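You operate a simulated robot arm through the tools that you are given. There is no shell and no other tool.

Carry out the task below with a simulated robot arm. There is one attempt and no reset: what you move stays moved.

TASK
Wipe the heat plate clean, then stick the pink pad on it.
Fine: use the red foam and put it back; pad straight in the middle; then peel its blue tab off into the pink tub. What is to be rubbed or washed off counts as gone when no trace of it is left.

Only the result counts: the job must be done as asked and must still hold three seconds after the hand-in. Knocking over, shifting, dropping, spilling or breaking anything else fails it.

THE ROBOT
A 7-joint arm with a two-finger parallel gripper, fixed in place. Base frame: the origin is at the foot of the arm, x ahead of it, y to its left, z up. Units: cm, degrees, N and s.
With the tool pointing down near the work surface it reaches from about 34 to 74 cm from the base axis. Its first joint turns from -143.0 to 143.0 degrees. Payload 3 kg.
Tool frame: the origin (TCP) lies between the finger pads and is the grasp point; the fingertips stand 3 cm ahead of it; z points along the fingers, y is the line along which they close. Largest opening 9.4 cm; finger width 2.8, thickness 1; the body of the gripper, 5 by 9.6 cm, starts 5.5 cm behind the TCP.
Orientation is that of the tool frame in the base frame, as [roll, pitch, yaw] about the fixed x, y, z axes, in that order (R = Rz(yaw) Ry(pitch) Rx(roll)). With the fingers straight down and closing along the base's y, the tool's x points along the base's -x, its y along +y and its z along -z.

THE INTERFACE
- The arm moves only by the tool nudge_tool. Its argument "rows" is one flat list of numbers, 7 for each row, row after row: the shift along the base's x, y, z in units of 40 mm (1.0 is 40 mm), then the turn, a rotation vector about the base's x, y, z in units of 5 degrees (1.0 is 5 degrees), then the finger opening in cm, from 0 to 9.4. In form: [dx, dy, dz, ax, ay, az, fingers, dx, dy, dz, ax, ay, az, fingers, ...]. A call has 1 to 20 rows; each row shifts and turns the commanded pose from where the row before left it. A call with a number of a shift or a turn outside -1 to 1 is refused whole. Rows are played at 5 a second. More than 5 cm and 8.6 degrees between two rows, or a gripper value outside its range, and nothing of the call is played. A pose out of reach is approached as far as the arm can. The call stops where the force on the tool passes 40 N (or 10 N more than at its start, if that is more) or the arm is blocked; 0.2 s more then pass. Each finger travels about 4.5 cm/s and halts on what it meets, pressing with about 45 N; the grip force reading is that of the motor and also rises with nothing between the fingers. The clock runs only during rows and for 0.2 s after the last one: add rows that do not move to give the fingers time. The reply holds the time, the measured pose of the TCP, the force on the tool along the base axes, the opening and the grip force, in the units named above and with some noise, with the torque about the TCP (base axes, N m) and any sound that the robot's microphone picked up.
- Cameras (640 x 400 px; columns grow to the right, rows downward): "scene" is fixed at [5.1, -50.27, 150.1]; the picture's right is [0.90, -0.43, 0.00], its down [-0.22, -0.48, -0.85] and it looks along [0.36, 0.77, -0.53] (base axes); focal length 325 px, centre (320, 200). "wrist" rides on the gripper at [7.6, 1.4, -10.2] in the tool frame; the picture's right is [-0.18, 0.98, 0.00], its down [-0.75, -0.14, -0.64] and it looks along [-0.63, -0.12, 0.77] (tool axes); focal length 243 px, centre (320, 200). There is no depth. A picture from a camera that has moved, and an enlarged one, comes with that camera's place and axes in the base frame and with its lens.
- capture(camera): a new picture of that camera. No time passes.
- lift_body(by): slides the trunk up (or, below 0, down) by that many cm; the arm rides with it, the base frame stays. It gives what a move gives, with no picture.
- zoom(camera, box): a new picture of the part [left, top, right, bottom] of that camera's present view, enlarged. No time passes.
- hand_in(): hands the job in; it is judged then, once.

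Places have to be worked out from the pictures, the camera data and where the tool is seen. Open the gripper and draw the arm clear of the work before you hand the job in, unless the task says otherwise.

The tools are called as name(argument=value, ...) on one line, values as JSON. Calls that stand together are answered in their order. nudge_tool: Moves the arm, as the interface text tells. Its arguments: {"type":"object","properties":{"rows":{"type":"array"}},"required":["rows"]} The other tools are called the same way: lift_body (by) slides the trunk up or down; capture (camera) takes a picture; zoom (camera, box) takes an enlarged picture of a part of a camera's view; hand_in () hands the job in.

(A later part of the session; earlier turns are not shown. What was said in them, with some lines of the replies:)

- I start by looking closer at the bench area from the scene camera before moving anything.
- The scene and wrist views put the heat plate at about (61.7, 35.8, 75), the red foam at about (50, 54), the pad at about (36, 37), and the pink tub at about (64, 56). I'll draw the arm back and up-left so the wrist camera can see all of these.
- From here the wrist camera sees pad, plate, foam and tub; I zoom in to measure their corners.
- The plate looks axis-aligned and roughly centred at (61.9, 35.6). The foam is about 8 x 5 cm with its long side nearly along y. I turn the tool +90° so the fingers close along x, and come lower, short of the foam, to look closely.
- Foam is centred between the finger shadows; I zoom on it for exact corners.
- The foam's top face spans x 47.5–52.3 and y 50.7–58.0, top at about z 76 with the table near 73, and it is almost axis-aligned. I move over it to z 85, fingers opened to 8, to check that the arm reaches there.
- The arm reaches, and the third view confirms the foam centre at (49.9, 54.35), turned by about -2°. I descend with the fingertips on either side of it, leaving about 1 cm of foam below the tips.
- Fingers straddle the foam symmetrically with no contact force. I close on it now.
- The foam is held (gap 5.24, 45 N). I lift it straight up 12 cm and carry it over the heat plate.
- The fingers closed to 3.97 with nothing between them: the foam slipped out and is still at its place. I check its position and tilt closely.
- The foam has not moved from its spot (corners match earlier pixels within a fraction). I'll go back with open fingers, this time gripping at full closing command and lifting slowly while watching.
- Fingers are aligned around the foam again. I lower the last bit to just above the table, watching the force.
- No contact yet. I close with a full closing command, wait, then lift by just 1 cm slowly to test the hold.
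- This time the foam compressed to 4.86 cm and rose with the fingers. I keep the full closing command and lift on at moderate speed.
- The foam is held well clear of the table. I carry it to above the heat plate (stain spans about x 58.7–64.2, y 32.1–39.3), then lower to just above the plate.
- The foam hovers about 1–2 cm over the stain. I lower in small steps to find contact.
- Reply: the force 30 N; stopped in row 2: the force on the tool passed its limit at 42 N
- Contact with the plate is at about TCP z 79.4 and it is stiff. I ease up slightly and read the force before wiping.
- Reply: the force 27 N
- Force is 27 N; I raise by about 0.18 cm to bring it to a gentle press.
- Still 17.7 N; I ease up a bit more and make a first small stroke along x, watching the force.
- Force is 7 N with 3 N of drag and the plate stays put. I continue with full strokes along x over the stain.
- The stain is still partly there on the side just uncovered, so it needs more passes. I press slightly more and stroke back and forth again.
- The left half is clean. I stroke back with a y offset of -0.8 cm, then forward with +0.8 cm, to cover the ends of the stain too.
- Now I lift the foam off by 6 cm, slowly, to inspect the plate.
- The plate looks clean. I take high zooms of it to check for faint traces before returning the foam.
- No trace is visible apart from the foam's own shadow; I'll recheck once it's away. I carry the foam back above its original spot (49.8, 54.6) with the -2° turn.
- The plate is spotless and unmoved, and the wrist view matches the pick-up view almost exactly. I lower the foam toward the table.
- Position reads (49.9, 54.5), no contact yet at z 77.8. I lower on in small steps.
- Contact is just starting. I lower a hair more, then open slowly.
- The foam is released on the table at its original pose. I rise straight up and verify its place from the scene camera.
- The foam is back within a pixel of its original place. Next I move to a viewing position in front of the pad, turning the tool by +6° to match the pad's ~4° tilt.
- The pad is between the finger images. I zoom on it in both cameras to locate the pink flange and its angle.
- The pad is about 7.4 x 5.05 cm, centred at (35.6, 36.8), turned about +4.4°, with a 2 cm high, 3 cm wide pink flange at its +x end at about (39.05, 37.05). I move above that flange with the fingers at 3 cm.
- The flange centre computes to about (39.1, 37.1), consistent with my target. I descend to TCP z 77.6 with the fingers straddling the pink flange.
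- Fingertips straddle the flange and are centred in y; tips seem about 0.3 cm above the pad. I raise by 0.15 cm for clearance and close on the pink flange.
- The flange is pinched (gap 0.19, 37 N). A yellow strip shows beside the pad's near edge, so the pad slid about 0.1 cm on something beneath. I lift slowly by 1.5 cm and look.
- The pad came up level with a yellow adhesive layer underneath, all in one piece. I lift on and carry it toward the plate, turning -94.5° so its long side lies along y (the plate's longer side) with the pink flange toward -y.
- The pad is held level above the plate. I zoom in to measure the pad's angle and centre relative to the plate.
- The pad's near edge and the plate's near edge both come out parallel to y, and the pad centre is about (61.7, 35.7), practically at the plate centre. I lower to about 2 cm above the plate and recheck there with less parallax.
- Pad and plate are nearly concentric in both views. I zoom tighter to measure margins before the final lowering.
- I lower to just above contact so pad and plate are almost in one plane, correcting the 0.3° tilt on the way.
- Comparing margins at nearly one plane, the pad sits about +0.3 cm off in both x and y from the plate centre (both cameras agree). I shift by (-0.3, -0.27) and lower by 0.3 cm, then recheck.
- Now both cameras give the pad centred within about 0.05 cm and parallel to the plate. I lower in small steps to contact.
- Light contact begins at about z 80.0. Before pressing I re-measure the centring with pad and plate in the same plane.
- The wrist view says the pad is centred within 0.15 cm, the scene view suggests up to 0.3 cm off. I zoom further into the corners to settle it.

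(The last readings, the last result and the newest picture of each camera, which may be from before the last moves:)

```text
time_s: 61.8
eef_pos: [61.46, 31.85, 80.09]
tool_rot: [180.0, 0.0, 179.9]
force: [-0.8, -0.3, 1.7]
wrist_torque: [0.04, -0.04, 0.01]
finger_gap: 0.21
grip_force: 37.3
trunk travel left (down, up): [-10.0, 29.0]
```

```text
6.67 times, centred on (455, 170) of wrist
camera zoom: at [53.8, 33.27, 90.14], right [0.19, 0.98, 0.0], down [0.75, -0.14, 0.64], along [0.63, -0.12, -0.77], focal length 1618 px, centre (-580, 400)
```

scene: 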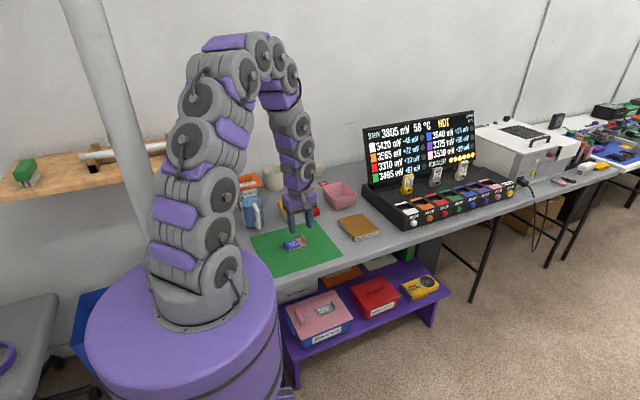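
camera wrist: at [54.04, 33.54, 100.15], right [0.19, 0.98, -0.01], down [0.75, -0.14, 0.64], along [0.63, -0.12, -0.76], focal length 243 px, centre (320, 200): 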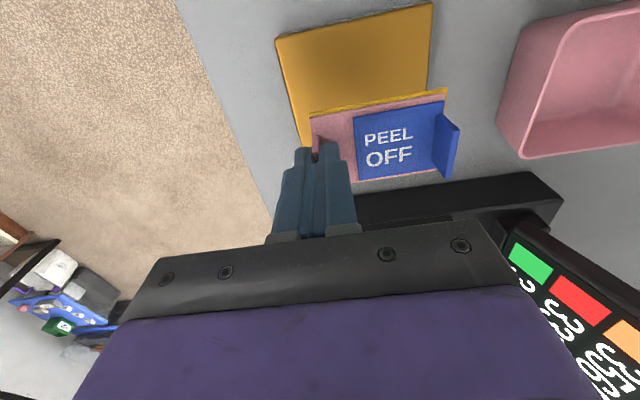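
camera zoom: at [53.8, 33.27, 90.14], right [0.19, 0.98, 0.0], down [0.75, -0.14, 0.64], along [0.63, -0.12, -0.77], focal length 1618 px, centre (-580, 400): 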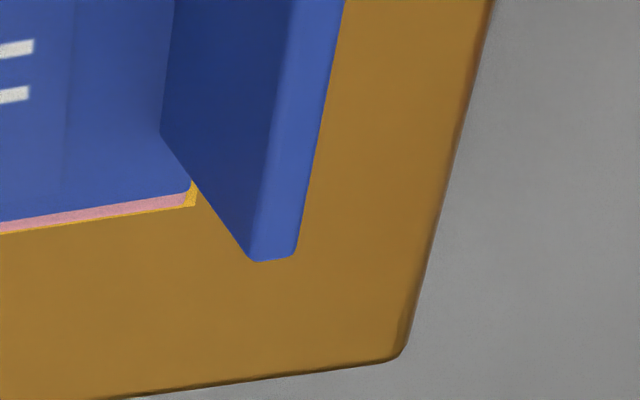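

The high zooms agree: the pad is centred within about 0.1 cm on the plate and parallel within 0.3°. I now press it down gently.

nudge_tool(rows=[-0.02, -0.01, 0, 0, 0, 0, 0, 0, 0, -0.025, 0, 0, 0, 0, 0, 0, 0, 0, 0, 0, 0])

nudge_tool(rows=[0, 0, -0.02, 0, 0, 0, 0, 0, 0, 0, 0, 0, 0, 0])

```text
time_s: 62.6
eef_pos: [61.52, 31.73, 79.84]
tool_rot: [179.9, 0.0, 179.9]
force: [-1.5, 1.0, 10.0]
wrist_torque: [0.09, -0.02, 0.03]
finger_gap: 0.21
grip_force: 36.7
trunk travel left (down, up): [-10.0, 29.0]
```

```text
time_s: 63.2
eef_pos: [61.43, 31.7, 79.94]
tool_rot: [-180.0, 0.1, 179.9]
force: [1.1, 0.7, 15.6]
wrist_torque: [0.08, -0.08, -0.01]
finger_gap: 0.21
grip_force: 36.6
trunk travel left (down, up): [-10.0, 29.0]
```

15.6 N of press. I hold it for a second, then open the fingers.

nudge_tool(rows=[0, 0, 0, 0, 0, 0, 0, 0, 0, 0, 0, 0, 0, 0, 0, 0, 0, 0, 0, 0, 0, 0, 0, 0, 0, 0, 0, 0, 0, 0, 0, 0, 0, 0, 0])

nudge_tool(rows=[0, 0, 0, 0, 0, 0, 0.6, 0, 0, 0, 0, 0, 0, 1.2, 0, 0, 0, 0, 0, 0, 2.0, 0, 0, 0, 0, 0, 0, 2.5, 0, 0, 0, 0, 0, 0, 2.5])

zoom(camera="wrist", box=[200, 0, 520, 200])

zoom(camera="scene", box=[332, 202, 384, 240])

```text
time_s: 64.4
eef_pos: [61.39, 31.65, 79.89]
tool_rot: [179.9, 0.1, 179.9]
force: [3.2, 0.5, 20.1]
wrist_torque: [0.1, -0.17, -0.09]
finger_gap: 0.22
grip_force: 37.4
trunk travel left (down, up): [-10.0, 29.0]
```

```text
time_s: 65.6
eef_pos: [61.34, 31.78, 79.75]
tool_rot: [180.0, 0.0, 179.8]
force: [-0.4, 0.2, 0.1]
wrist_torque: [-0.02, -0.01, 0.01]
finger_gap: 2.47
grip_force: 0.1
trunk travel left (down, up): [-10.0, 29.0]
```

```text
2.00 times, centred on (360, 100) of wrist
camera zoom: at [53.69, 33.21, 89.95], right [0.19, 0.98, 0.0], down [0.75, -0.14, 0.64], along [0.63, -0.12, -0.77], focal length 485 px, centre (240, 400)
```

zoom: 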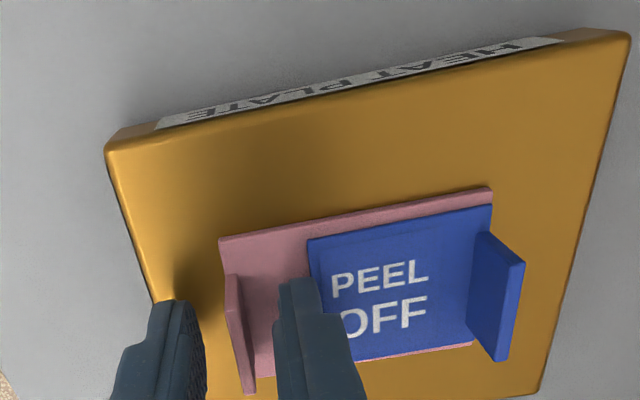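

```text
10.53 times, centred on (358, 221) of scene
camera zoom: at [5.1, -50.27, 150.1], right [0.9, -0.43, 0.0], down [-0.22, -0.48, -0.85], along [0.36, 0.77, -0.53], focal length 3419 px, centre (-80, -21)
```

zoom: 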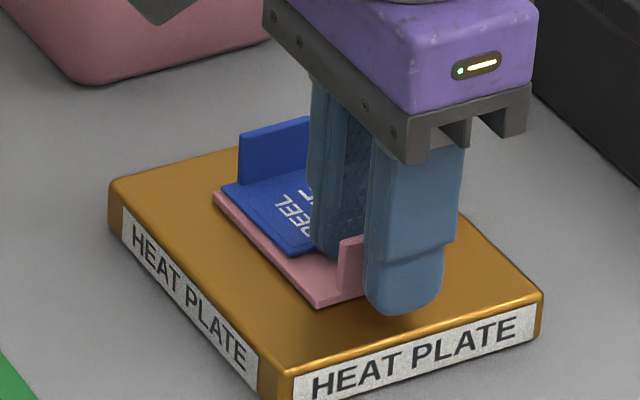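

The pad sits on the plate with the adhesive layer pressed in. I rise straight up and inspect.

nudge_tool(rows=[0, 0, 0.2, 0, 0, 0, 2.5, 0, 0, 0.4, 0, 0, 0, 2.5, 0, 0, 0.5, 0, 0, 0, 2.5, 0, 0, 0.5, 0, 0, 0, 2.5, 0, 0, 0.4, 0, 0, 0, 2.5, 0, 0, 0, 0, 0, 0, 2.5])

capture(camera="wrist")

zoom(camera="scene", box=[332, 202, 384, 240])

zoom(camera="wrist", box=[270, 20, 470, 160])

```text
time_s: 67.0
eef_pos: [61.46, 31.76, 87.88]
tool_rot: [180.0, 0.0, 179.9]
force: [0.0, -0.5, 0.0]
wrist_torque: [0.02, 0.0, -0.03]
finger_gap: 2.52
grip_force: 0.1
trunk travel left (down, up): [-10.0, 29.0]
```

```text
taken
camera wrist: at [53.75, 33.18, 98.06], right [0.19, 0.98, 0.0], down [0.75, -0.14, 0.64], along [0.63, -0.12, -0.77], focal length 243 px, centre (320, 200)
```

wrist: 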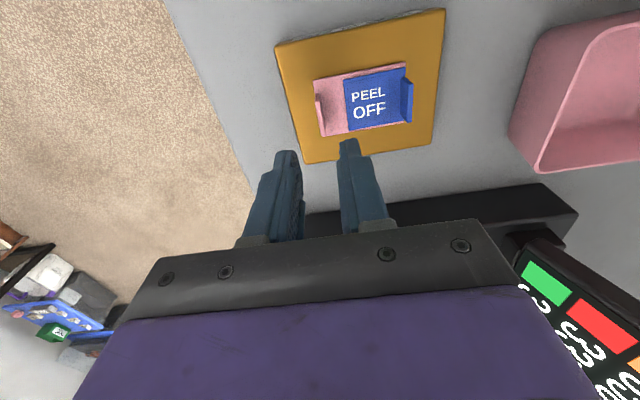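

```text
10.53 times, centred on (358, 221) of scene
camera zoom: at [5.1, -50.27, 150.1], right [0.9, -0.43, 0.0], down [-0.22, -0.48, -0.85], along [0.36, 0.77, -0.53], focal length 3419 px, centre (-80, -21)
```

zoom: 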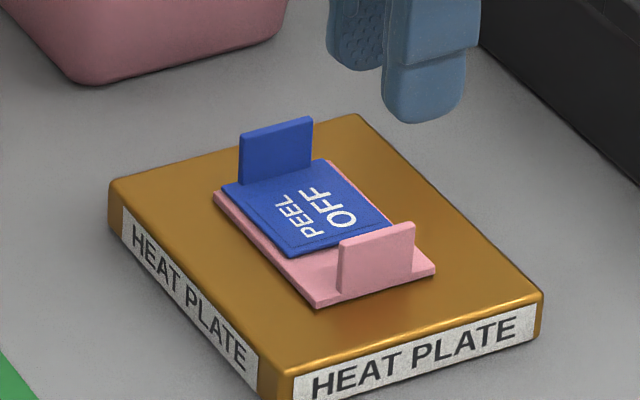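

```text
2.86 times, centred on (370, 90) of wrist
camera zoom: at [53.75, 33.18, 98.06], right [0.19, 0.98, 0.0], down [0.75, -0.14, 0.64], along [0.63, -0.12, -0.77], focal length 693 px, centre (177, 514)
```

zoom: 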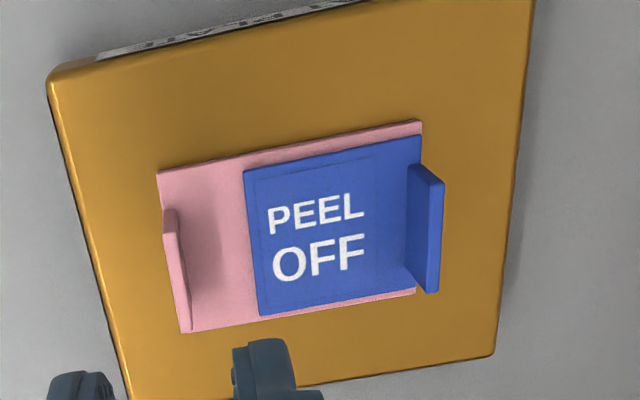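

The pad is straight and central (margins nearly equal on opposite sides). To make sure it sticks, I close the fingers and move over the pad's middle for a gentle press between the two flanges.

nudge_tool(rows=[0, 0.3, 0, 0, 0, 0, 1.2, 0, 0.3, 0, 0, 0, 0, 0, 0, 0.31, 0, 0, 0, 0, 0, 0, 0, -0.5, 0, 0, 0, 0, 0, 0, -0.5, 0, 0, 0, 0, 0, 0, -0.5, 0, 0, 0, 0, 0, 0, -0.3, 0, 0, 0, 0, 0, 0, 0, 0, 0, 0, 0])

zoom(camera="wrist", box=[200, 0, 520, 200])

zoom(camera="scene", box=[332, 202, 384, 240])

```text
time_s: 68.8
eef_pos: [61.38, 35.42, 80.46]
tool_rot: [179.9, 0.0, 179.9]
force: [-0.2, 0.6, -0.2]
wrist_torque: [-0.02, 0.02, -0.02]
finger_gap: 0.03
grip_force: 32.5
trunk travel left (down, up): [-10.0, 29.0]
```

```text
2.00 times, centred on (360, 100) of wrist
camera zoom: at [53.73, 36.99, 90.71], right [0.19, 0.98, 0.0], down [0.75, -0.14, 0.64], along [0.63, -0.12, -0.77], focal length 485 px, centre (240, 400)
```

zoom: 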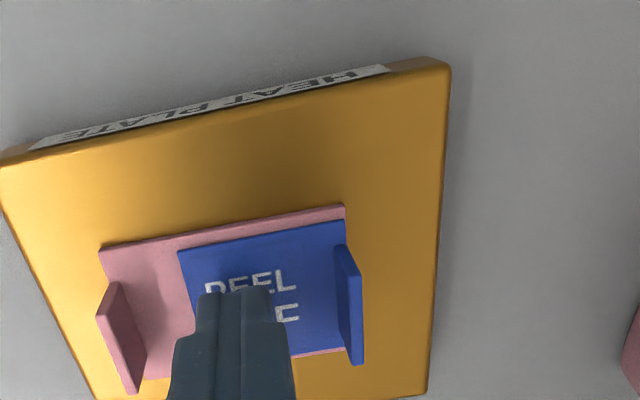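

```text
10.53 times, centred on (358, 221) of scene
camera zoom: at [5.1, -50.27, 150.1], right [0.9, -0.43, 0.0], down [-0.22, -0.48, -0.85], along [0.36, 0.77, -0.53], focal length 3419 px, centre (-80, -21)
```

zoom: 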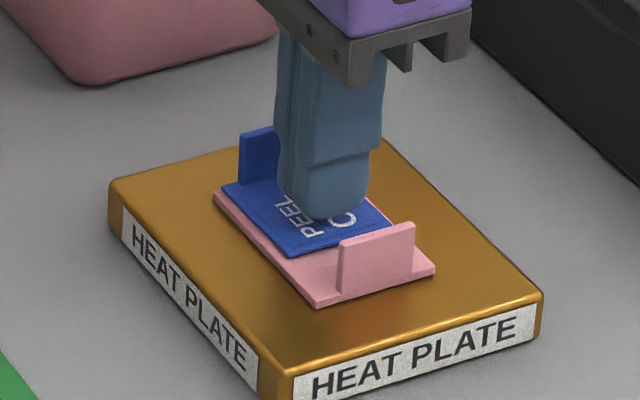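

The closed fingertips are above the pad's middle, about 1 cm up. I lower in small steps to a light press.

nudge_tool(rows=[0, 0, -0.1, 0, 0, 0, 0, 0, 0, -0.06, 0, 0, 0, 0, 0, 0, 0, 0, 0, 0, 0])

nudge_tool(rows=[0, 0, -0.05, 0, 0, 0, 0, 0, 0, 0, 0, 0, 0, 0])

```text
time_s: 69.6
eef_pos: [61.32, 35.29, 79.97]
tool_rot: [180.0, 0.0, 179.9]
force: [0.2, 0.7, -0.4]
wrist_torque: [0.03, -0.03, 0.01]
finger_gap: 0.0
grip_force: 33.3
trunk travel left (down, up): [-10.0, 29.0]
```

```text
time_s: 70.2
eef_pos: [61.36, 35.47, 79.81]
tool_rot: [179.9, -0.1, 179.9]
force: [-0.1, 0.4, 10.1]
wrist_torque: [0.04, -0.02, -0.02]
finger_gap: 0.0
grip_force: 33.3
trunk travel left (down, up): [-10.0, 29.0]
```

10 N on the pad's middle. I hold briefly, then rise and move over the blue flange at about (61.4, 39.0) with the fingers opened to 2.6.

nudge_tool(rows=[0, 0, 0, 0, 0, 0, 0, 0, 0, 0, 0, 0, 0, 0, 0, 0, 0, 0, 0, 0, 0, 0, 0, 0.2, 0, 0, 0, 0, 0, 0, 0.5, 0, 0, 0, 0, 0, 0, 0.5, 0, 0, 0, 0, 0.01, 0.3, 0, 0, 0, 0, 1.0, 0, 0.3, 0, 0, 0, 0, 2.0, 0, 0.29, 0, 0, 0, 0, 2.6, 0, 0, 0, 0, 0, 0, 2.6])

zoom(camera="wrist", box=[160, 0, 480, 200])

zoom(camera="scene", box=[332, 192, 396, 240])

```text
time_s: 72.4
eef_pos: [61.4, 39.05, 84.47]
tool_rot: [-179.9, 0.1, 179.9]
force: [0.3, 0.5, 0.0]
wrist_torque: [-0.03, -0.01, 0.03]
finger_gap: 2.58
grip_force: 0.0
trunk travel left (down, up): [-10.0, 29.0]
```

```text
2.00 times, centred on (320, 100) of wrist
camera zoom: at [53.72, 40.52, 94.64], right [0.19, 0.98, 0.0], down [0.75, -0.14, 0.64], along [0.63, -0.12, -0.77], focal length 485 px, centre (320, 400)
```

zoom: 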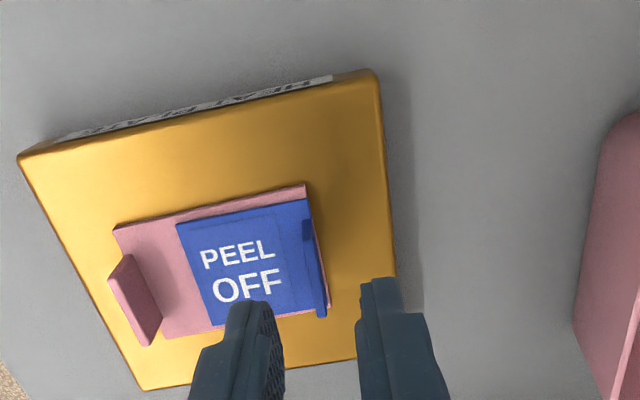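

```text
8.33 times, centred on (364, 216) of scene
camera zoom: at [5.1, -50.27, 150.1], right [0.9, -0.43, 0.0], down [-0.22, -0.48, -0.85], along [0.36, 0.77, -0.53], focal length 2707 px, centre (-47, 67)
```

zoom: 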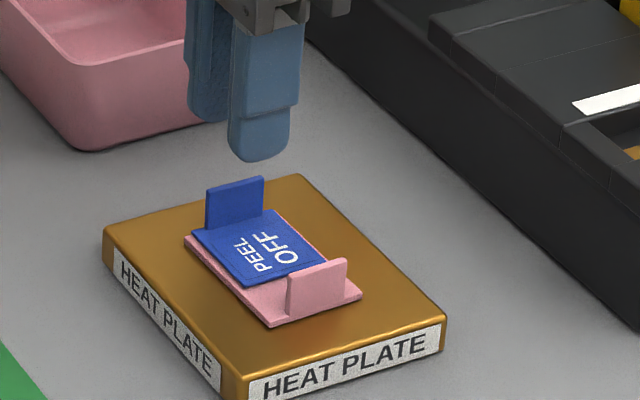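

The blue flange is edge-on between the fingers at y≈39.0. I descend to TCP z 80.2 so the fingertips straddle it, above the film.

nudge_tool(rows=[0, -0.01, -0.5, 0, 0, 0, 2.6, 0, 0, -0.4, 0, 0, 0, 2.6, 0, 0, -0.16, 0, 0, 0, 2.6, 0, 0, 0, 0, 0, 0, 2.6])

zoom(camera="wrist", box=[200, 40, 440, 190])

zoom(camera="scene", box=[332, 192, 396, 240])

```text
time_s: 73.4
eef_pos: [61.45, 38.92, 80.12]
tool_rot: [180.0, 0.0, 179.9]
force: [0.5, -0.4, -0.4]
wrist_torque: [-0.01, 0.02, 0.0]
finger_gap: 2.59
grip_force: 0.0
trunk travel left (down, up): [-10.0, 29.0]
```

```text
2.67 times, centred on (320, 115) of wrist
camera zoom: at [53.81, 40.37, 90.44], right [0.19, 0.98, 0.0], down [0.75, -0.14, 0.64], along [0.63, -0.12, -0.77], focal length 647 px, centre (320, 427)
```

zoom: 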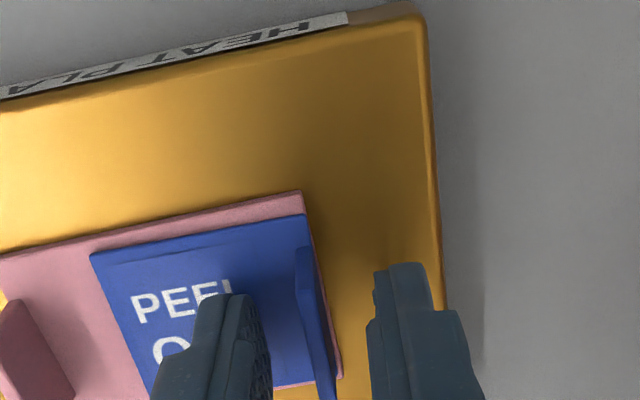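

```text
8.33 times, centred on (364, 216) of scene
camera zoom: at [5.1, -50.27, 150.1], right [0.9, -0.43, 0.0], down [-0.22, -0.48, -0.85], along [0.36, 0.77, -0.53], focal length 2707 px, centre (-47, 67)
```

zoom: 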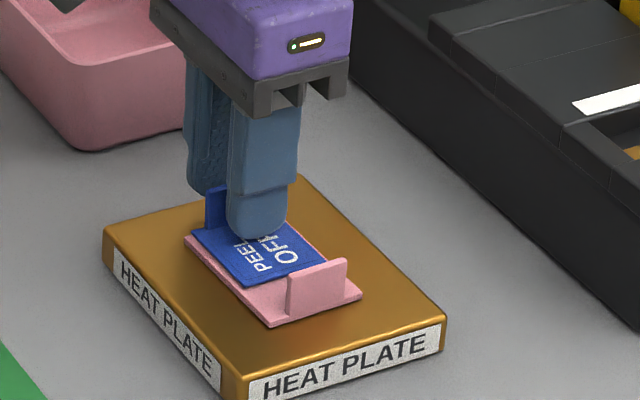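

The blue flange is between the fingers, roughly centred. I close on it.

nudge_tool(rows=[0, 0, 0, 0, 0, 0, 2.0, 0, 0, 0, 0, 0, 0, 1.4, 0, 0, 0, 0, 0, 0, 0.8, 0, 0, 0, 0, 0, 0, 0.3, 0, 0, 0, 0, 0, 0, 0, 0, 0, 0, 0, 0, 0, 0, 0, 0, 0, 0, 0, 0, 0])

zoom(camera="wrist", box=[200, 40, 440, 190])

zoom(camera="scene", box=[332, 192, 396, 240])

```text
time_s: 75.0
eef_pos: [61.38, 38.91, 80.25]
tool_rot: [-180.0, 0.0, 179.9]
force: [-0.8, -2.8, 1.5]
wrist_torque: [-0.19, 0.04, -0.02]
finger_gap: 0.21
grip_force: 36.6
trunk travel left (down, up): [-10.0, 29.0]
```

```text
2.67 times, centred on (320, 115) of wrist
camera zoom: at [53.82, 40.33, 90.47], right [0.19, 0.98, 0.0], down [0.75, -0.14, 0.64], along [0.63, -0.12, -0.77], focal length 647 px, centre (320, 427)
```

zoom: 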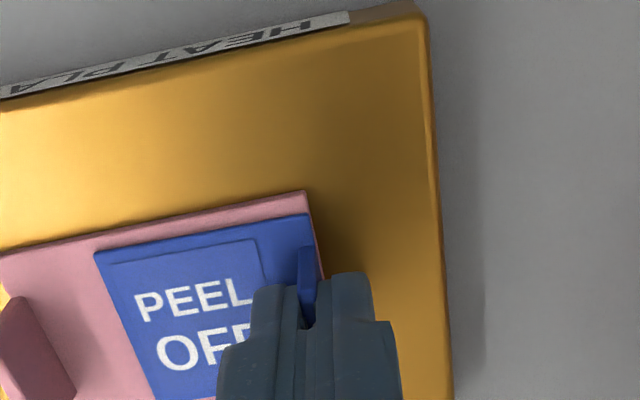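

```text
8.33 times, centred on (364, 216) of scene
camera zoom: at [5.1, -50.27, 150.1], right [0.9, -0.43, 0.0], down [-0.22, -0.48, -0.85], along [0.36, 0.77, -0.53], focal length 2707 px, centre (-47, 67)
```

zoom: 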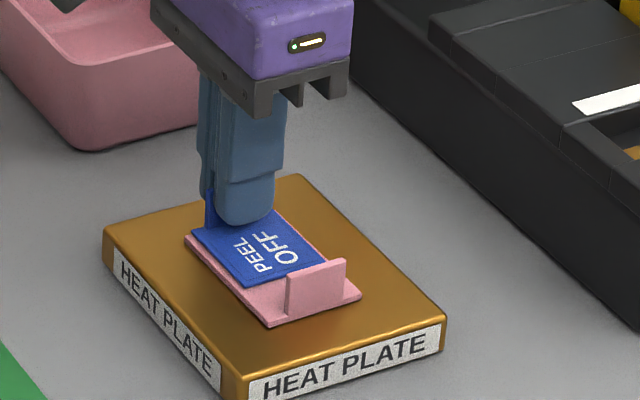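

The blue flange is pinched. I start the peel by pulling up in small increments while watching the force.

nudge_tool(rows=[0, 0, 0.02, 0, 0, 0, 0, 0, 0, 0.02, 0, 0, 0, 0])

nudge_tool(rows=[0, 0, 0.03, 0, 0, 0, 0, 0, 0, 0, 0, 0, 0, 0])

zoom(camera="scene", box=[332, 192, 396, 240])

```text
time_s: 75.6
eef_pos: [61.53, 38.91, 80.36]
tool_rot: [179.9, -0.2, 179.9]
force: [0.5, -3.3, -2.1]
wrist_torque: [-0.09, 0.02, -0.02]
finger_gap: 0.22
grip_force: 36.7
trunk travel left (down, up): [-10.0, 29.0]
```

```text
time_s: 76.2
eef_pos: [61.5, 38.92, 80.57]
tool_rot: [179.9, 0.1, 179.8]
force: [0.3, 0.6, -0.2]
wrist_torque: [-0.01, -0.02, 0.01]
finger_gap: 0.2
grip_force: 36.5
trunk travel left (down, up): [-10.0, 29.0]
```

```text
8.33 times, centred on (364, 216) of scene
camera zoom: at [5.1, -50.27, 150.1], right [0.9, -0.43, 0.0], down [-0.22, -0.48, -0.85], along [0.36, 0.77, -0.53], focal length 2707 px, centre (-47, 67)
```

zoom: 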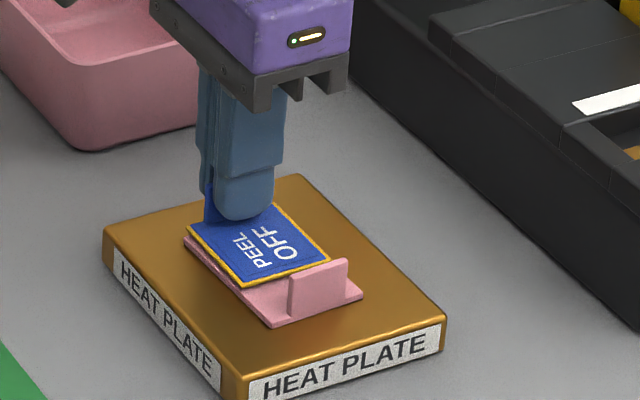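

The blue film came free (its own yellow underside shows) and the pink pad stays on the plate. I lift it clear and check both.

nudge_tool(rows=[0, 0, 0.1, 0, 0, 0, 0, 0, 0, 0.3, 0, 0, 0, 0, 0, 0, 0.5, 0, 0, 0, 0, 0, 0, 0.5, 0, 0, 0, 0, 0, 0, 0.5, 0, 0, 0, 0, 0, 0, 0.5, 0, 0, 0, 0, 0, 0, 0.5, 0, 0, 0, 0, 0, 0, 0, 0, 0, 0, 0])

capture(camera="wrist")

zoom(camera="scene", box=[300, 150, 420, 240])

zoom(camera="scene", box=[332, 202, 384, 240])

```text
time_s: 78.0
eef_pos: [61.6, 38.84, 92.3]
tool_rot: [180.0, 0.0, 179.9]
force: [0.0, 1.2, 0.6]
wrist_torque: [0.0, 0.02, 0.02]
finger_gap: 0.18
grip_force: 36.8
trunk travel left (down, up): [-10.0, 29.0]
```

```text
taken
camera wrist: at [53.83, 40.4, 102.5], right [0.19, 0.98, 0.0], down [0.75, -0.14, 0.64], along [0.63, -0.12, -0.77], focal length 243 px, centre (320, 200)
```

wrist: 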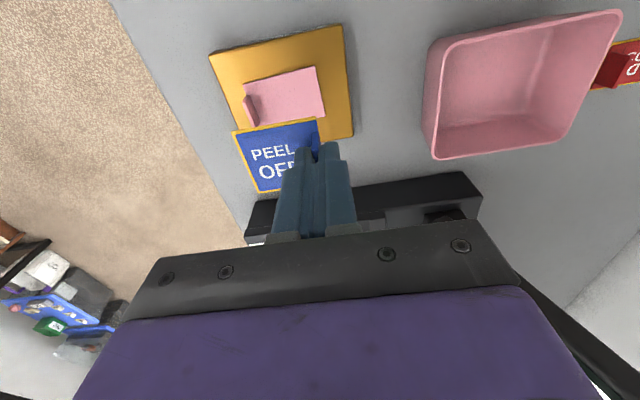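

```text
4.44 times, centred on (360, 195) of scene
camera zoom: at [5.1, -50.27, 150.1], right [0.9, -0.43, 0.0], down [-0.22, -0.48, -0.85], along [0.36, 0.77, -0.53], focal length 1444 px, centre (142, 222)
```

zoom: 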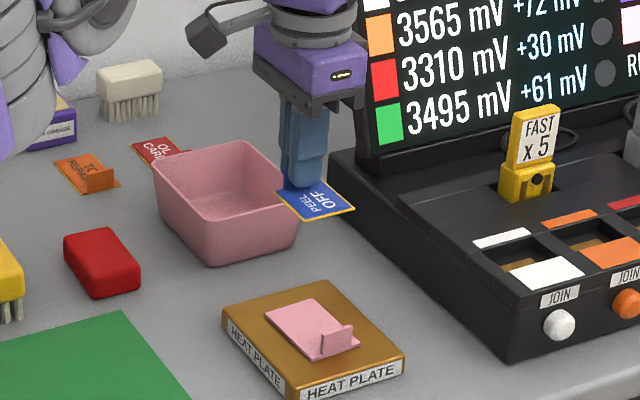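

```text
10.53 times, centred on (358, 221) of scene
camera zoom: at [5.1, -50.27, 150.1], right [0.9, -0.43, 0.0], down [-0.22, -0.48, -0.85], along [0.36, 0.77, -0.53], focal length 3419 px, centre (-80, -21)
```

zoom: 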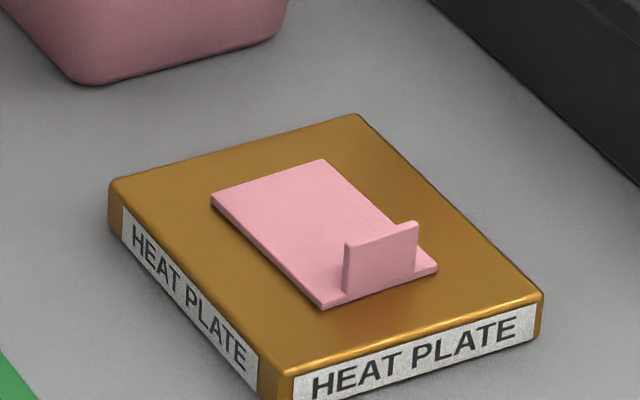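

The film hangs from the fingers and the pad stays centred on the plate. The tub (rim about x 58–69, y 49–62, z 80) lies beyond vertical reach, so I move over it while tilting the tool 35° outward.

nudge_tool(rows=[0.006, 0.3, 0.15, 0, 0, 0, 0, 0.006, 0.5, 0.1, 0.5775, -0.656, 0, 0, 0.006, 0.5, 0, 0.5775, -0.656, 0, 0, 0.006, 0.5, 0, 0.5775, -0.656, 0, 0, 0.006, 0.5, 0, 0.5775, -0.656, 0, 0, 0.006, 0.5, 0, 0.5775, -0.656, 0, 0, 0.006, 0.5, 0, 0.5775, -0.656, 0, 0, 0.006, 0.5, 0, 0.5775, -0.656, 0, 0, 0.006, 0.4, 0, 0.5775, -0.656, 0, 0, 0, 0.29, 0, 0, 0, 0, 0, 0, 0, 0, 0, 0, 0, 0])

capture(camera="wrist")

zoom(camera="scene", box=[260, 130, 420, 240])

```text
time_s: 80.4
eef_pos: [61.69, 56.88, 93.06]
tool_rot: [155.2, 25.4, 174.2]
force: [-0.4, 0.7, 0.4]
wrist_torque: [-0.02, 0.0, -0.01]
finger_gap: 0.2
grip_force: 36.6
trunk travel left (down, up): [-10.0, 29.0]
```

```text
taken
camera wrist: at [50.19, 55.02, 98.74], right [0.08, 0.89, 0.45], down [0.41, -0.44, 0.8], along [0.91, 0.12, -0.4], focal length 243 px, centre (320, 200)
```

wrist: 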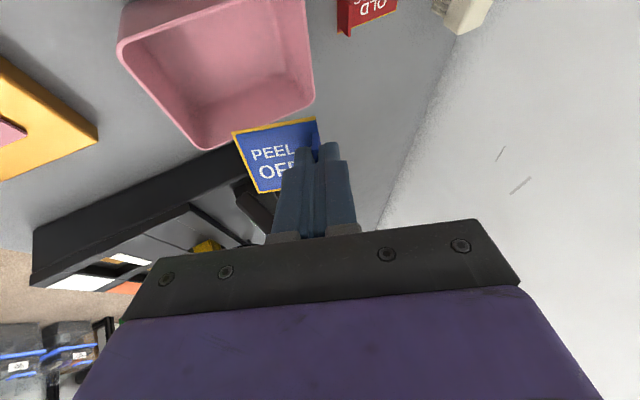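

```text
3.64 times, centred on (340, 185) of scene
camera zoom: at [5.1, -50.27, 150.1], right [0.9, -0.43, 0.0], down [-0.22, -0.48, -0.85], along [0.36, 0.77, -0.53], focal length 1181 px, centre (247, 254)
```

zoom: 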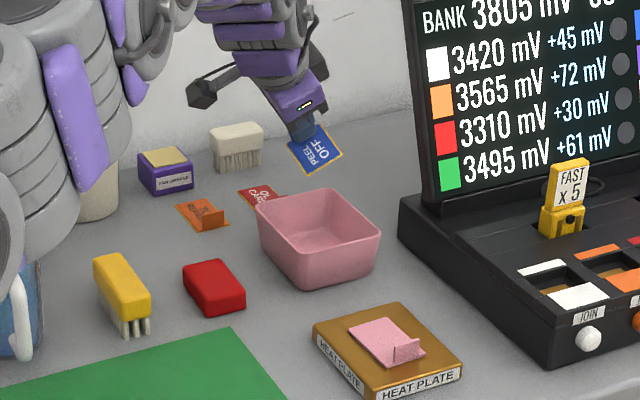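

The pose was reached exactly; the film hangs over the middle of the tub. I lower 8 cm and look again.

nudge_tool(rows=[0, -0.1, -0.4, 0, 0, 0, 0, 0, -0.05, -0.5, 0, 0, 0, 0, 0, 0, -0.5, 0, 0, 0, 0, 0, 0, -0.4, 0, 0, 0, 0, 0, 0, -0.2, 0, 0, 0, 0, 0, 0, 0, 0, 0, 0, 0])

capture(camera="wrist")

zoom(camera="scene", box=[300, 150, 380, 210])

```text
time_s: 81.8
eef_pos: [61.56, 56.12, 85.3]
tool_rot: [155.1, 25.4, 174.3]
force: [0.7, -0.4, 0.6]
wrist_torque: [0.0, -0.03, -0.05]
finger_gap: 0.2
grip_force: 36.8
trunk travel left (down, up): [-10.0, 29.0]
```

```text
taken
camera wrist: at [50.1, 54.4, 90.77], right [0.08, 0.89, 0.45], down [0.41, -0.44, 0.8], along [0.91, 0.12, -0.4], focal length 243 px, centre (320, 200)
```

wrist: 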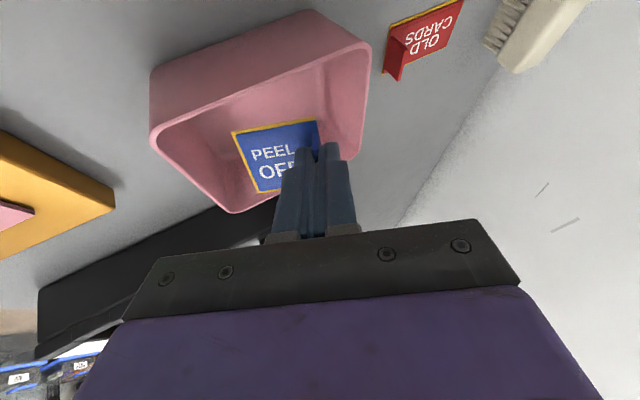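

```text
6.67 times, centred on (340, 180) of scene
camera zoom: at [5.1, -50.27, 150.1], right [0.9, -0.43, 0.0], down [-0.22, -0.48, -0.85], along [0.36, 0.77, -0.53], focal length 2166 px, centre (187, 333)
```

zoom: 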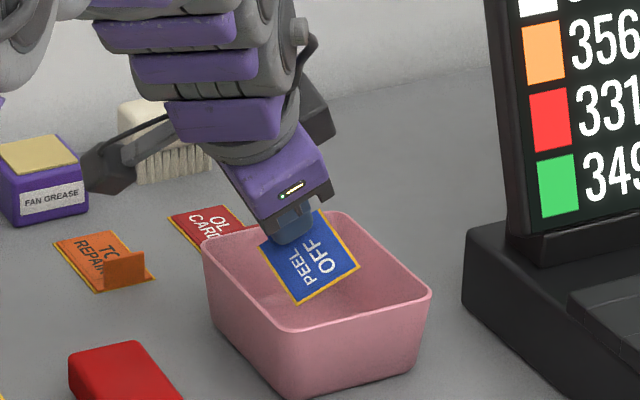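

The film is inside the tub's outline in both views. I lower another 2.6 cm so it only has a short drop.

nudge_tool(rows=[0, -0.05, -0.25, 0, 0, 0, 0, 0, 0, -0.25, 0, 0, 0, 0, 0, 0, -0.15, 0, 0, 0, 0, 0, 0, 0, 0, 0, 0, 0])

capture(camera="wrist")

zoom(camera="scene", box=[300, 150, 380, 210])

```text
time_s: 82.8
eef_pos: [61.41, 55.99, 82.58]
tool_rot: [155.1, 25.3, 174.4]
force: [-0.3, -0.3, 0.1]
wrist_torque: [-0.02, 0.01, 0.03]
finger_gap: 0.21
grip_force: 36.6
trunk travel left (down, up): [-10.0, 29.0]
```

```text
taken
camera wrist: at [50.11, 54.16, 88.16], right [0.08, 0.89, 0.45], down [0.41, -0.44, 0.8], along [0.91, 0.12, -0.4], focal length 243 px, centre (320, 200)
```

wrist: 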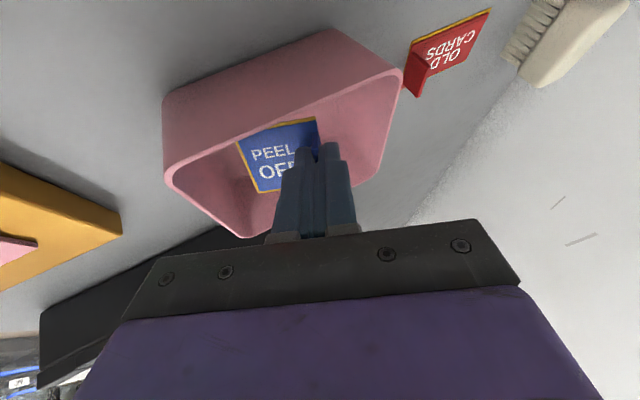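

```text
6.67 times, centred on (340, 180) of scene
camera zoom: at [5.1, -50.27, 150.1], right [0.9, -0.43, 0.0], down [-0.22, -0.48, -0.85], along [0.36, 0.77, -0.53], focal length 2166 px, centre (187, 333)
```

zoom: 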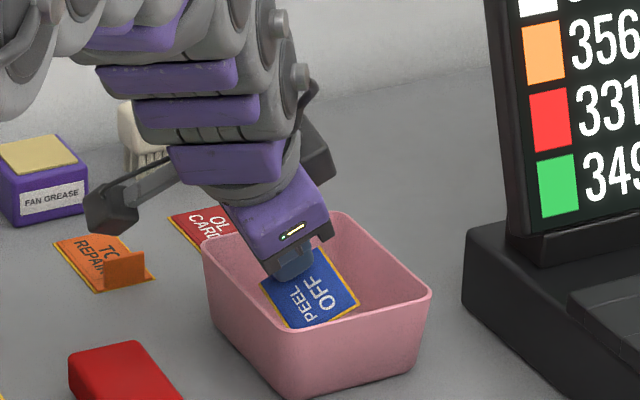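

The film is below the rim inside the tub with no contact forces. I open the fingers to let it drop.

nudge_tool(rows=[0, 0, 0, 0, 0, 0, 0.6, 0, 0, 0, 0, 0, 0, 1.5, 0, 0, 0, 0, 0, 0, 2.4, 0, 0, 0, 0, 0, 0, 2.4, 0, 0, 0, 0, 0, 0, 2.4, 0, 0, 0, 0, 0, 0, 2.4])

zoom(camera="scene", box=[300, 150, 380, 210])

capture(camera="wrist")

```text
time_s: 84.2
eef_pos: [61.61, 55.98, 82.52]
tool_rot: [155.1, 25.4, 174.2]
force: [-0.5, 0.1, 0.2]
wrist_torque: [-0.01, 0.04, 0.02]
finger_gap: 2.39
grip_force: 0.1
trunk travel left (down, up): [-10.0, 29.0]
```

```text
6.67 times, centred on (340, 180) of scene
camera zoom: at [5.1, -50.27, 150.1], right [0.9, -0.43, 0.0], down [-0.22, -0.48, -0.85], along [0.36, 0.77, -0.53], focal length 2166 px, centre (187, 333)
```

zoom: 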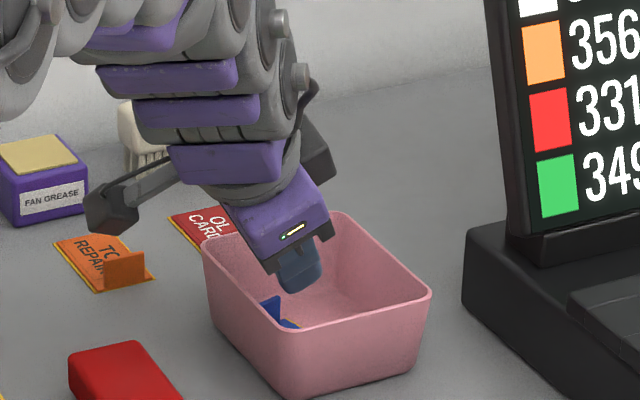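

```text
taken
camera wrist: at [50.12, 54.15, 88.18], right [0.08, 0.89, 0.45], down [0.41, -0.44, 0.8], along [0.91, 0.12, -0.4], focal length 243 px, centre (320, 200)
```

wrist: 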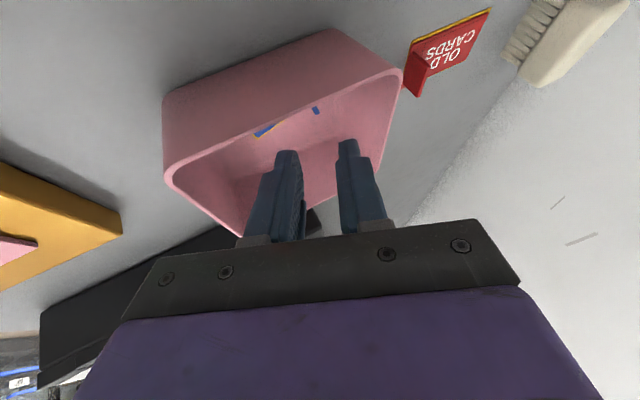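

The blue tab has dropped into the tub. I rise straight up, then undo the tilt and retreat toward the robot to inspect everything.

nudge_tool(rows=[0, 0, 0.3, 0, 0, 0, 2.4, 0, 0, 0.5, 0, 0, 0, 2.4, 0, 0, 0.6, 0, 0, 0, 2.4, 0, 0, 0.6, 0, 0, 0, 2.4, 0, 0, 0.6, 0, 0, 0, 2.4, 0, 0, 0.6, 0, 0, 0, 2.4, -0.4, -0.4, 0.3, -0.5775, 0.656, 0, 2.4, -0.4, -0.4, 0.3, -0.5775, 0.656, 0, 2.4, -0.4, -0.4, 0, -0.5775, 0.656, 0, 2.4, -0.4, -0.4, 0, -0.5775, 0.656, 0, 2.4, -0.4, -0.4, 0, -0.5775, 0.656, 0, 2.4, -0.4, -0.4, 0, -0.5775, 0.656, 0, 2.4, -0.4, -0.4, 0, -0.5775, 0.656, 0, 2.4, -0.4, -0.4, 0, -0.5775, 0.656, 0, 2.4, 0, 0, 0, 0, 0, 0, 2.4])

capture(camera="wrist")

capture(camera="scene")

zoom(camera="scene", box=[270, 160, 390, 240])

```text
time_s: 87.4
eef_pos: [48.63, 43.26, 97.89]
tool_rot: [-180.0, -0.1, 179.9]
force: [-0.3, -0.7, -0.2]
wrist_torque: [0.01, -0.03, 0.01]
finger_gap: 2.42
grip_force: 0.1
trunk travel left (down, up): [-10.0, 29.0]
```

```text
taken
camera wrist: at [41.01, 44.71, 108.06], right [0.19, 0.98, 0.0], down [0.75, -0.14, 0.64], along [0.63, -0.12, -0.77], focal length 243 px, centre (320, 200)
```

wrist: 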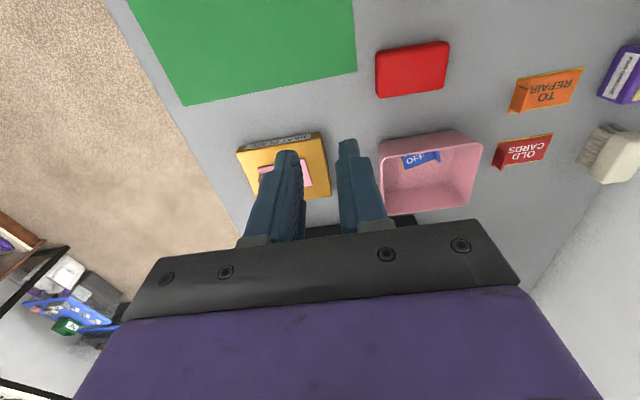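

```text
taken
```

scene: 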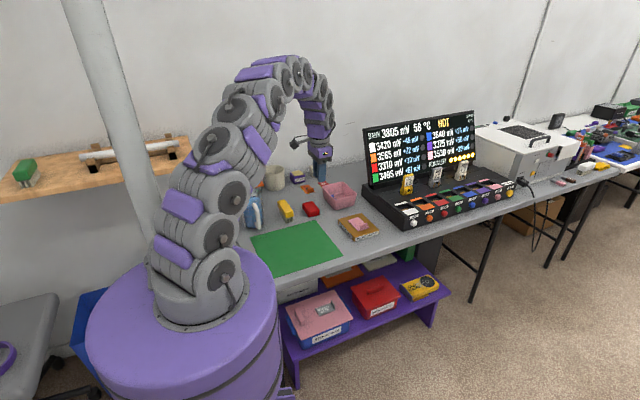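

```text
5.00 times, centred on (330, 200) of scene
camera zoom: at [5.1, -50.27, 150.1], right [0.9, -0.43, 0.0], down [-0.22, -0.48, -0.85], along [0.36, 0.77, -0.53], focal length 1624 px, centre (270, 200)
```

zoom: 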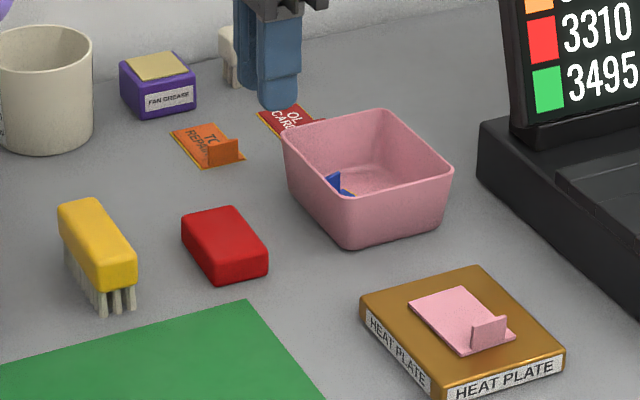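

The tab lies in the tub and everything else stands in place. I check the pad's straightness on the plate with a clear wrist view by shifting back a little.

nudge_tool(rows=[0, -0.9, 0, 0, 0, 0, 5, 0, -0.9, 0, 0, 0, 0, 9, 0.5, -0.5, 0, 0, 0, 0, 9.4, 0, 0, 0, 0, 0, 0, 9.4])

capture(camera="wrist")

zoom(camera="scene", box=[332, 202, 384, 240])

```text
time_s: 88.4
eef_pos: [50.89, 34.3, 97.73]
tool_rot: [-179.9, 0.0, 179.9]
force: [-0.8, -0.5, -0.5]
wrist_torque: [0.0, 0.0, -0.02]
finger_gap: 9.41
grip_force: 0.0
trunk travel left (down, up): [-10.0, 29.0]
```

```text
taken
camera wrist: at [43.15, 35.73, 107.96], right [0.19, 0.98, 0.0], down [0.75, -0.14, 0.64], along [0.63, -0.12, -0.77], focal length 243 px, centre (320, 200)
```

wrist: 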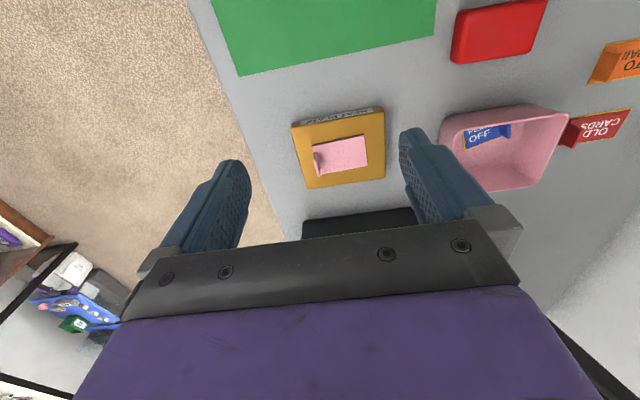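

```text
10.53 times, centred on (358, 221) of scene
camera zoom: at [5.1, -50.27, 150.1], right [0.9, -0.43, 0.0], down [-0.22, -0.48, -0.85], along [0.36, 0.77, -0.53], focal length 3419 px, centre (-80, -21)
```

zoom: 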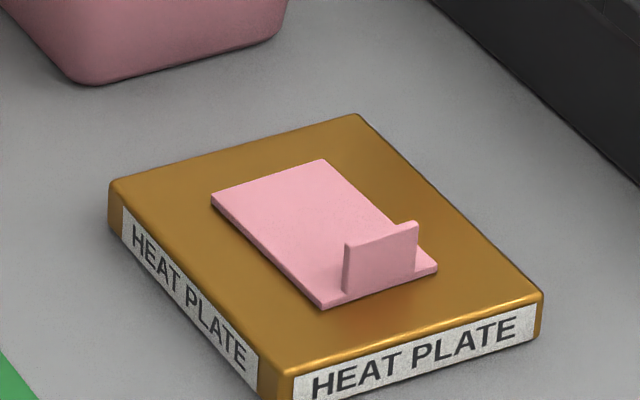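

zoom(camera="wrist", box=[280, 95, 400, 195])

zoom(camera="wrist", box=[430, 90, 580, 200])

```text
4.00 times, centred on (340, 145) of wrist
camera zoom: at [43.15, 35.73, 107.96], right [0.19, 0.98, 0.0], down [0.75, -0.14, 0.64], along [0.63, -0.12, -0.77], focal length 970 px, centre (240, 420)
```

zoom: 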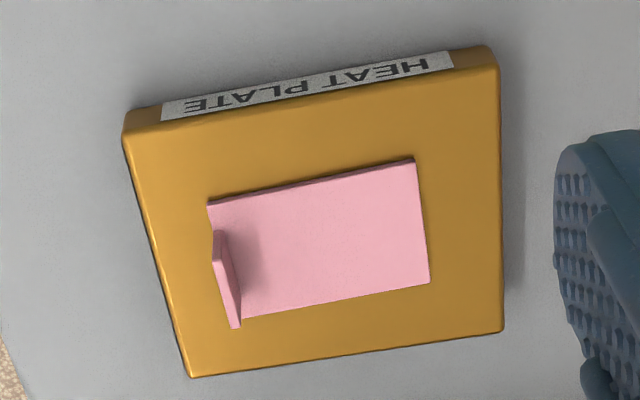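

```text
3.64 times, centred on (505, 145) of wrist
camera zoom: at [43.15, 35.73, 107.96], right [0.19, 0.98, 0.0], down [0.75, -0.14, 0.64], along [0.63, -0.12, -0.77], focal length 882 px, centre (-353, 400)
```

zoom: 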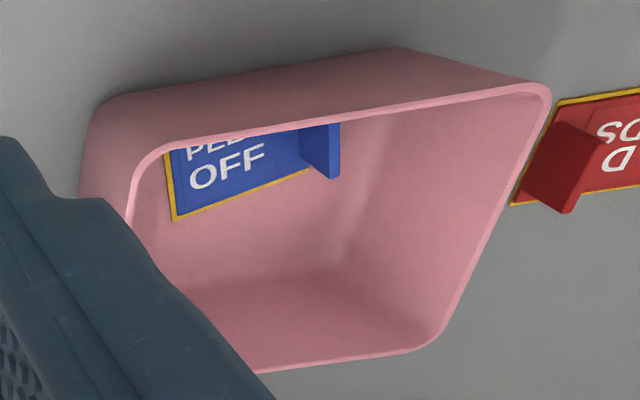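

The pad is central within about 0.2 cm and straight within roughly 2°, the tab is in the tub, and the gripper is open. I draw the arm back and up, clear of the work, and take a last look.

nudge_tool(rows=[-0.4, -0.2, 0.5, 0, 0, 0, 9.4, -0.6, -0.3, 0.5, 0, 0, 0, 9.4, -0.6, -0.3, 0.4, 0, 0, 0, 9.4, -0.6, -0.3, 0.3, 0, 0, 0, 9.4, -0.4, -0.2, 0, 0, 0, 0, 9.4, 0, 0, 0, 0, 0, 0, 9.4])

capture(camera="scene")

zoom(camera="scene", box=[240, 160, 400, 260])

capture(camera="wrist")

```text
time_s: 89.8
eef_pos: [40.4, 29.02, 104.38]
tool_rot: [180.0, 0.0, 179.9]
force: [0.2, 0.7, -0.2]
wrist_torque: [-0.02, 0.01, -0.01]
finger_gap: 9.4
grip_force: 0.1
trunk travel left (down, up): [-10.0, 29.0]
```

```text
taken
```

scene: 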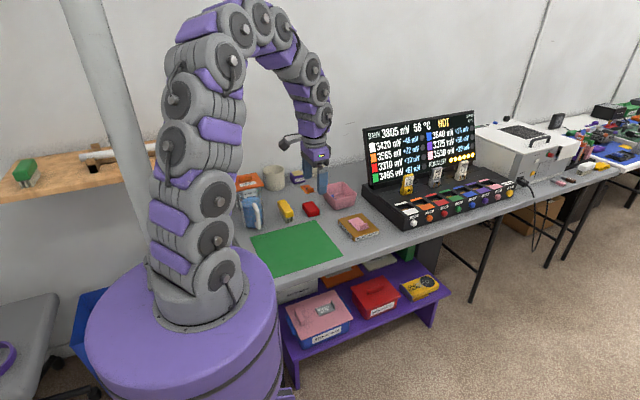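

```text
4.00 times, centred on (320, 210) of scene
camera zoom: at [5.1, -50.27, 150.1], right [0.9, -0.43, 0.0], down [-0.22, -0.48, -0.85], along [0.36, 0.77, -0.53], focal length 1299 px, centre (320, 160)
```

zoom: 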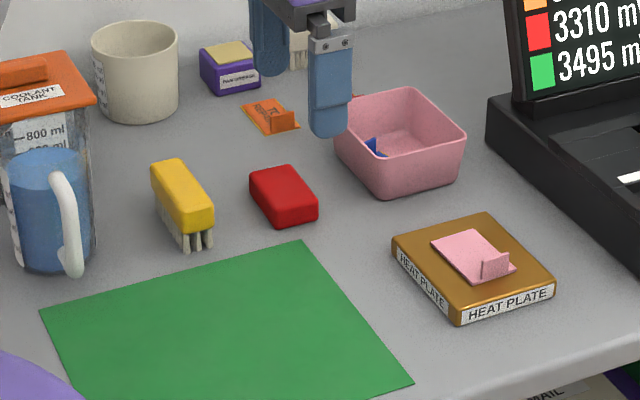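

```text
taken
camera wrist: at [32.75, 30.49, 114.65], right [0.19, 0.98, 0.0], down [0.75, -0.14, 0.64], along [0.63, -0.12, -0.77], focal length 243 px, centre (320, 200)
```

wrist: 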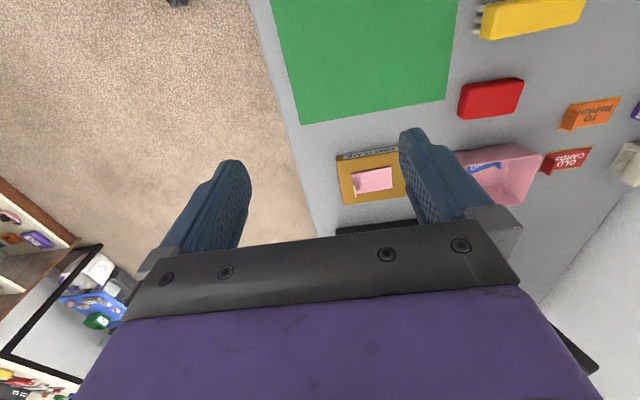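

Everything is as asked: the plate is clean, the foam is back, and the pad is stuck in the middle. The blue tab is in the pink tub, and the arm is clear with the gripper open. I hand the job in.

hand_in()

```text
The job is handed in.
```

I've handed the job in. The heat plate is wiped clean, with no trace visible in close-up views. The pink pad is stuck in its middle and the blue tab is in the pink tub.

- **Foam:** the red foam is back within about 0.2 cm of where it was. My first attempt to pick it up slipped, but it stayed in place and I re-gripped it.
- **Pad:** it sits within about 0.2 cm of the centre. It was straight when placed but turned slightly while I pressed it and peeled the tab, ending about 2° off. I left it, because gripping it again could have loosened it.
- **Tab:** it came off cleanly while the pad stayed stuck to the plate.

Nothing else was knocked or moved as far as the pictures show. The gripper is open and the arm is clear of the work. I haven't seen the verdict, only that the job was handed in.
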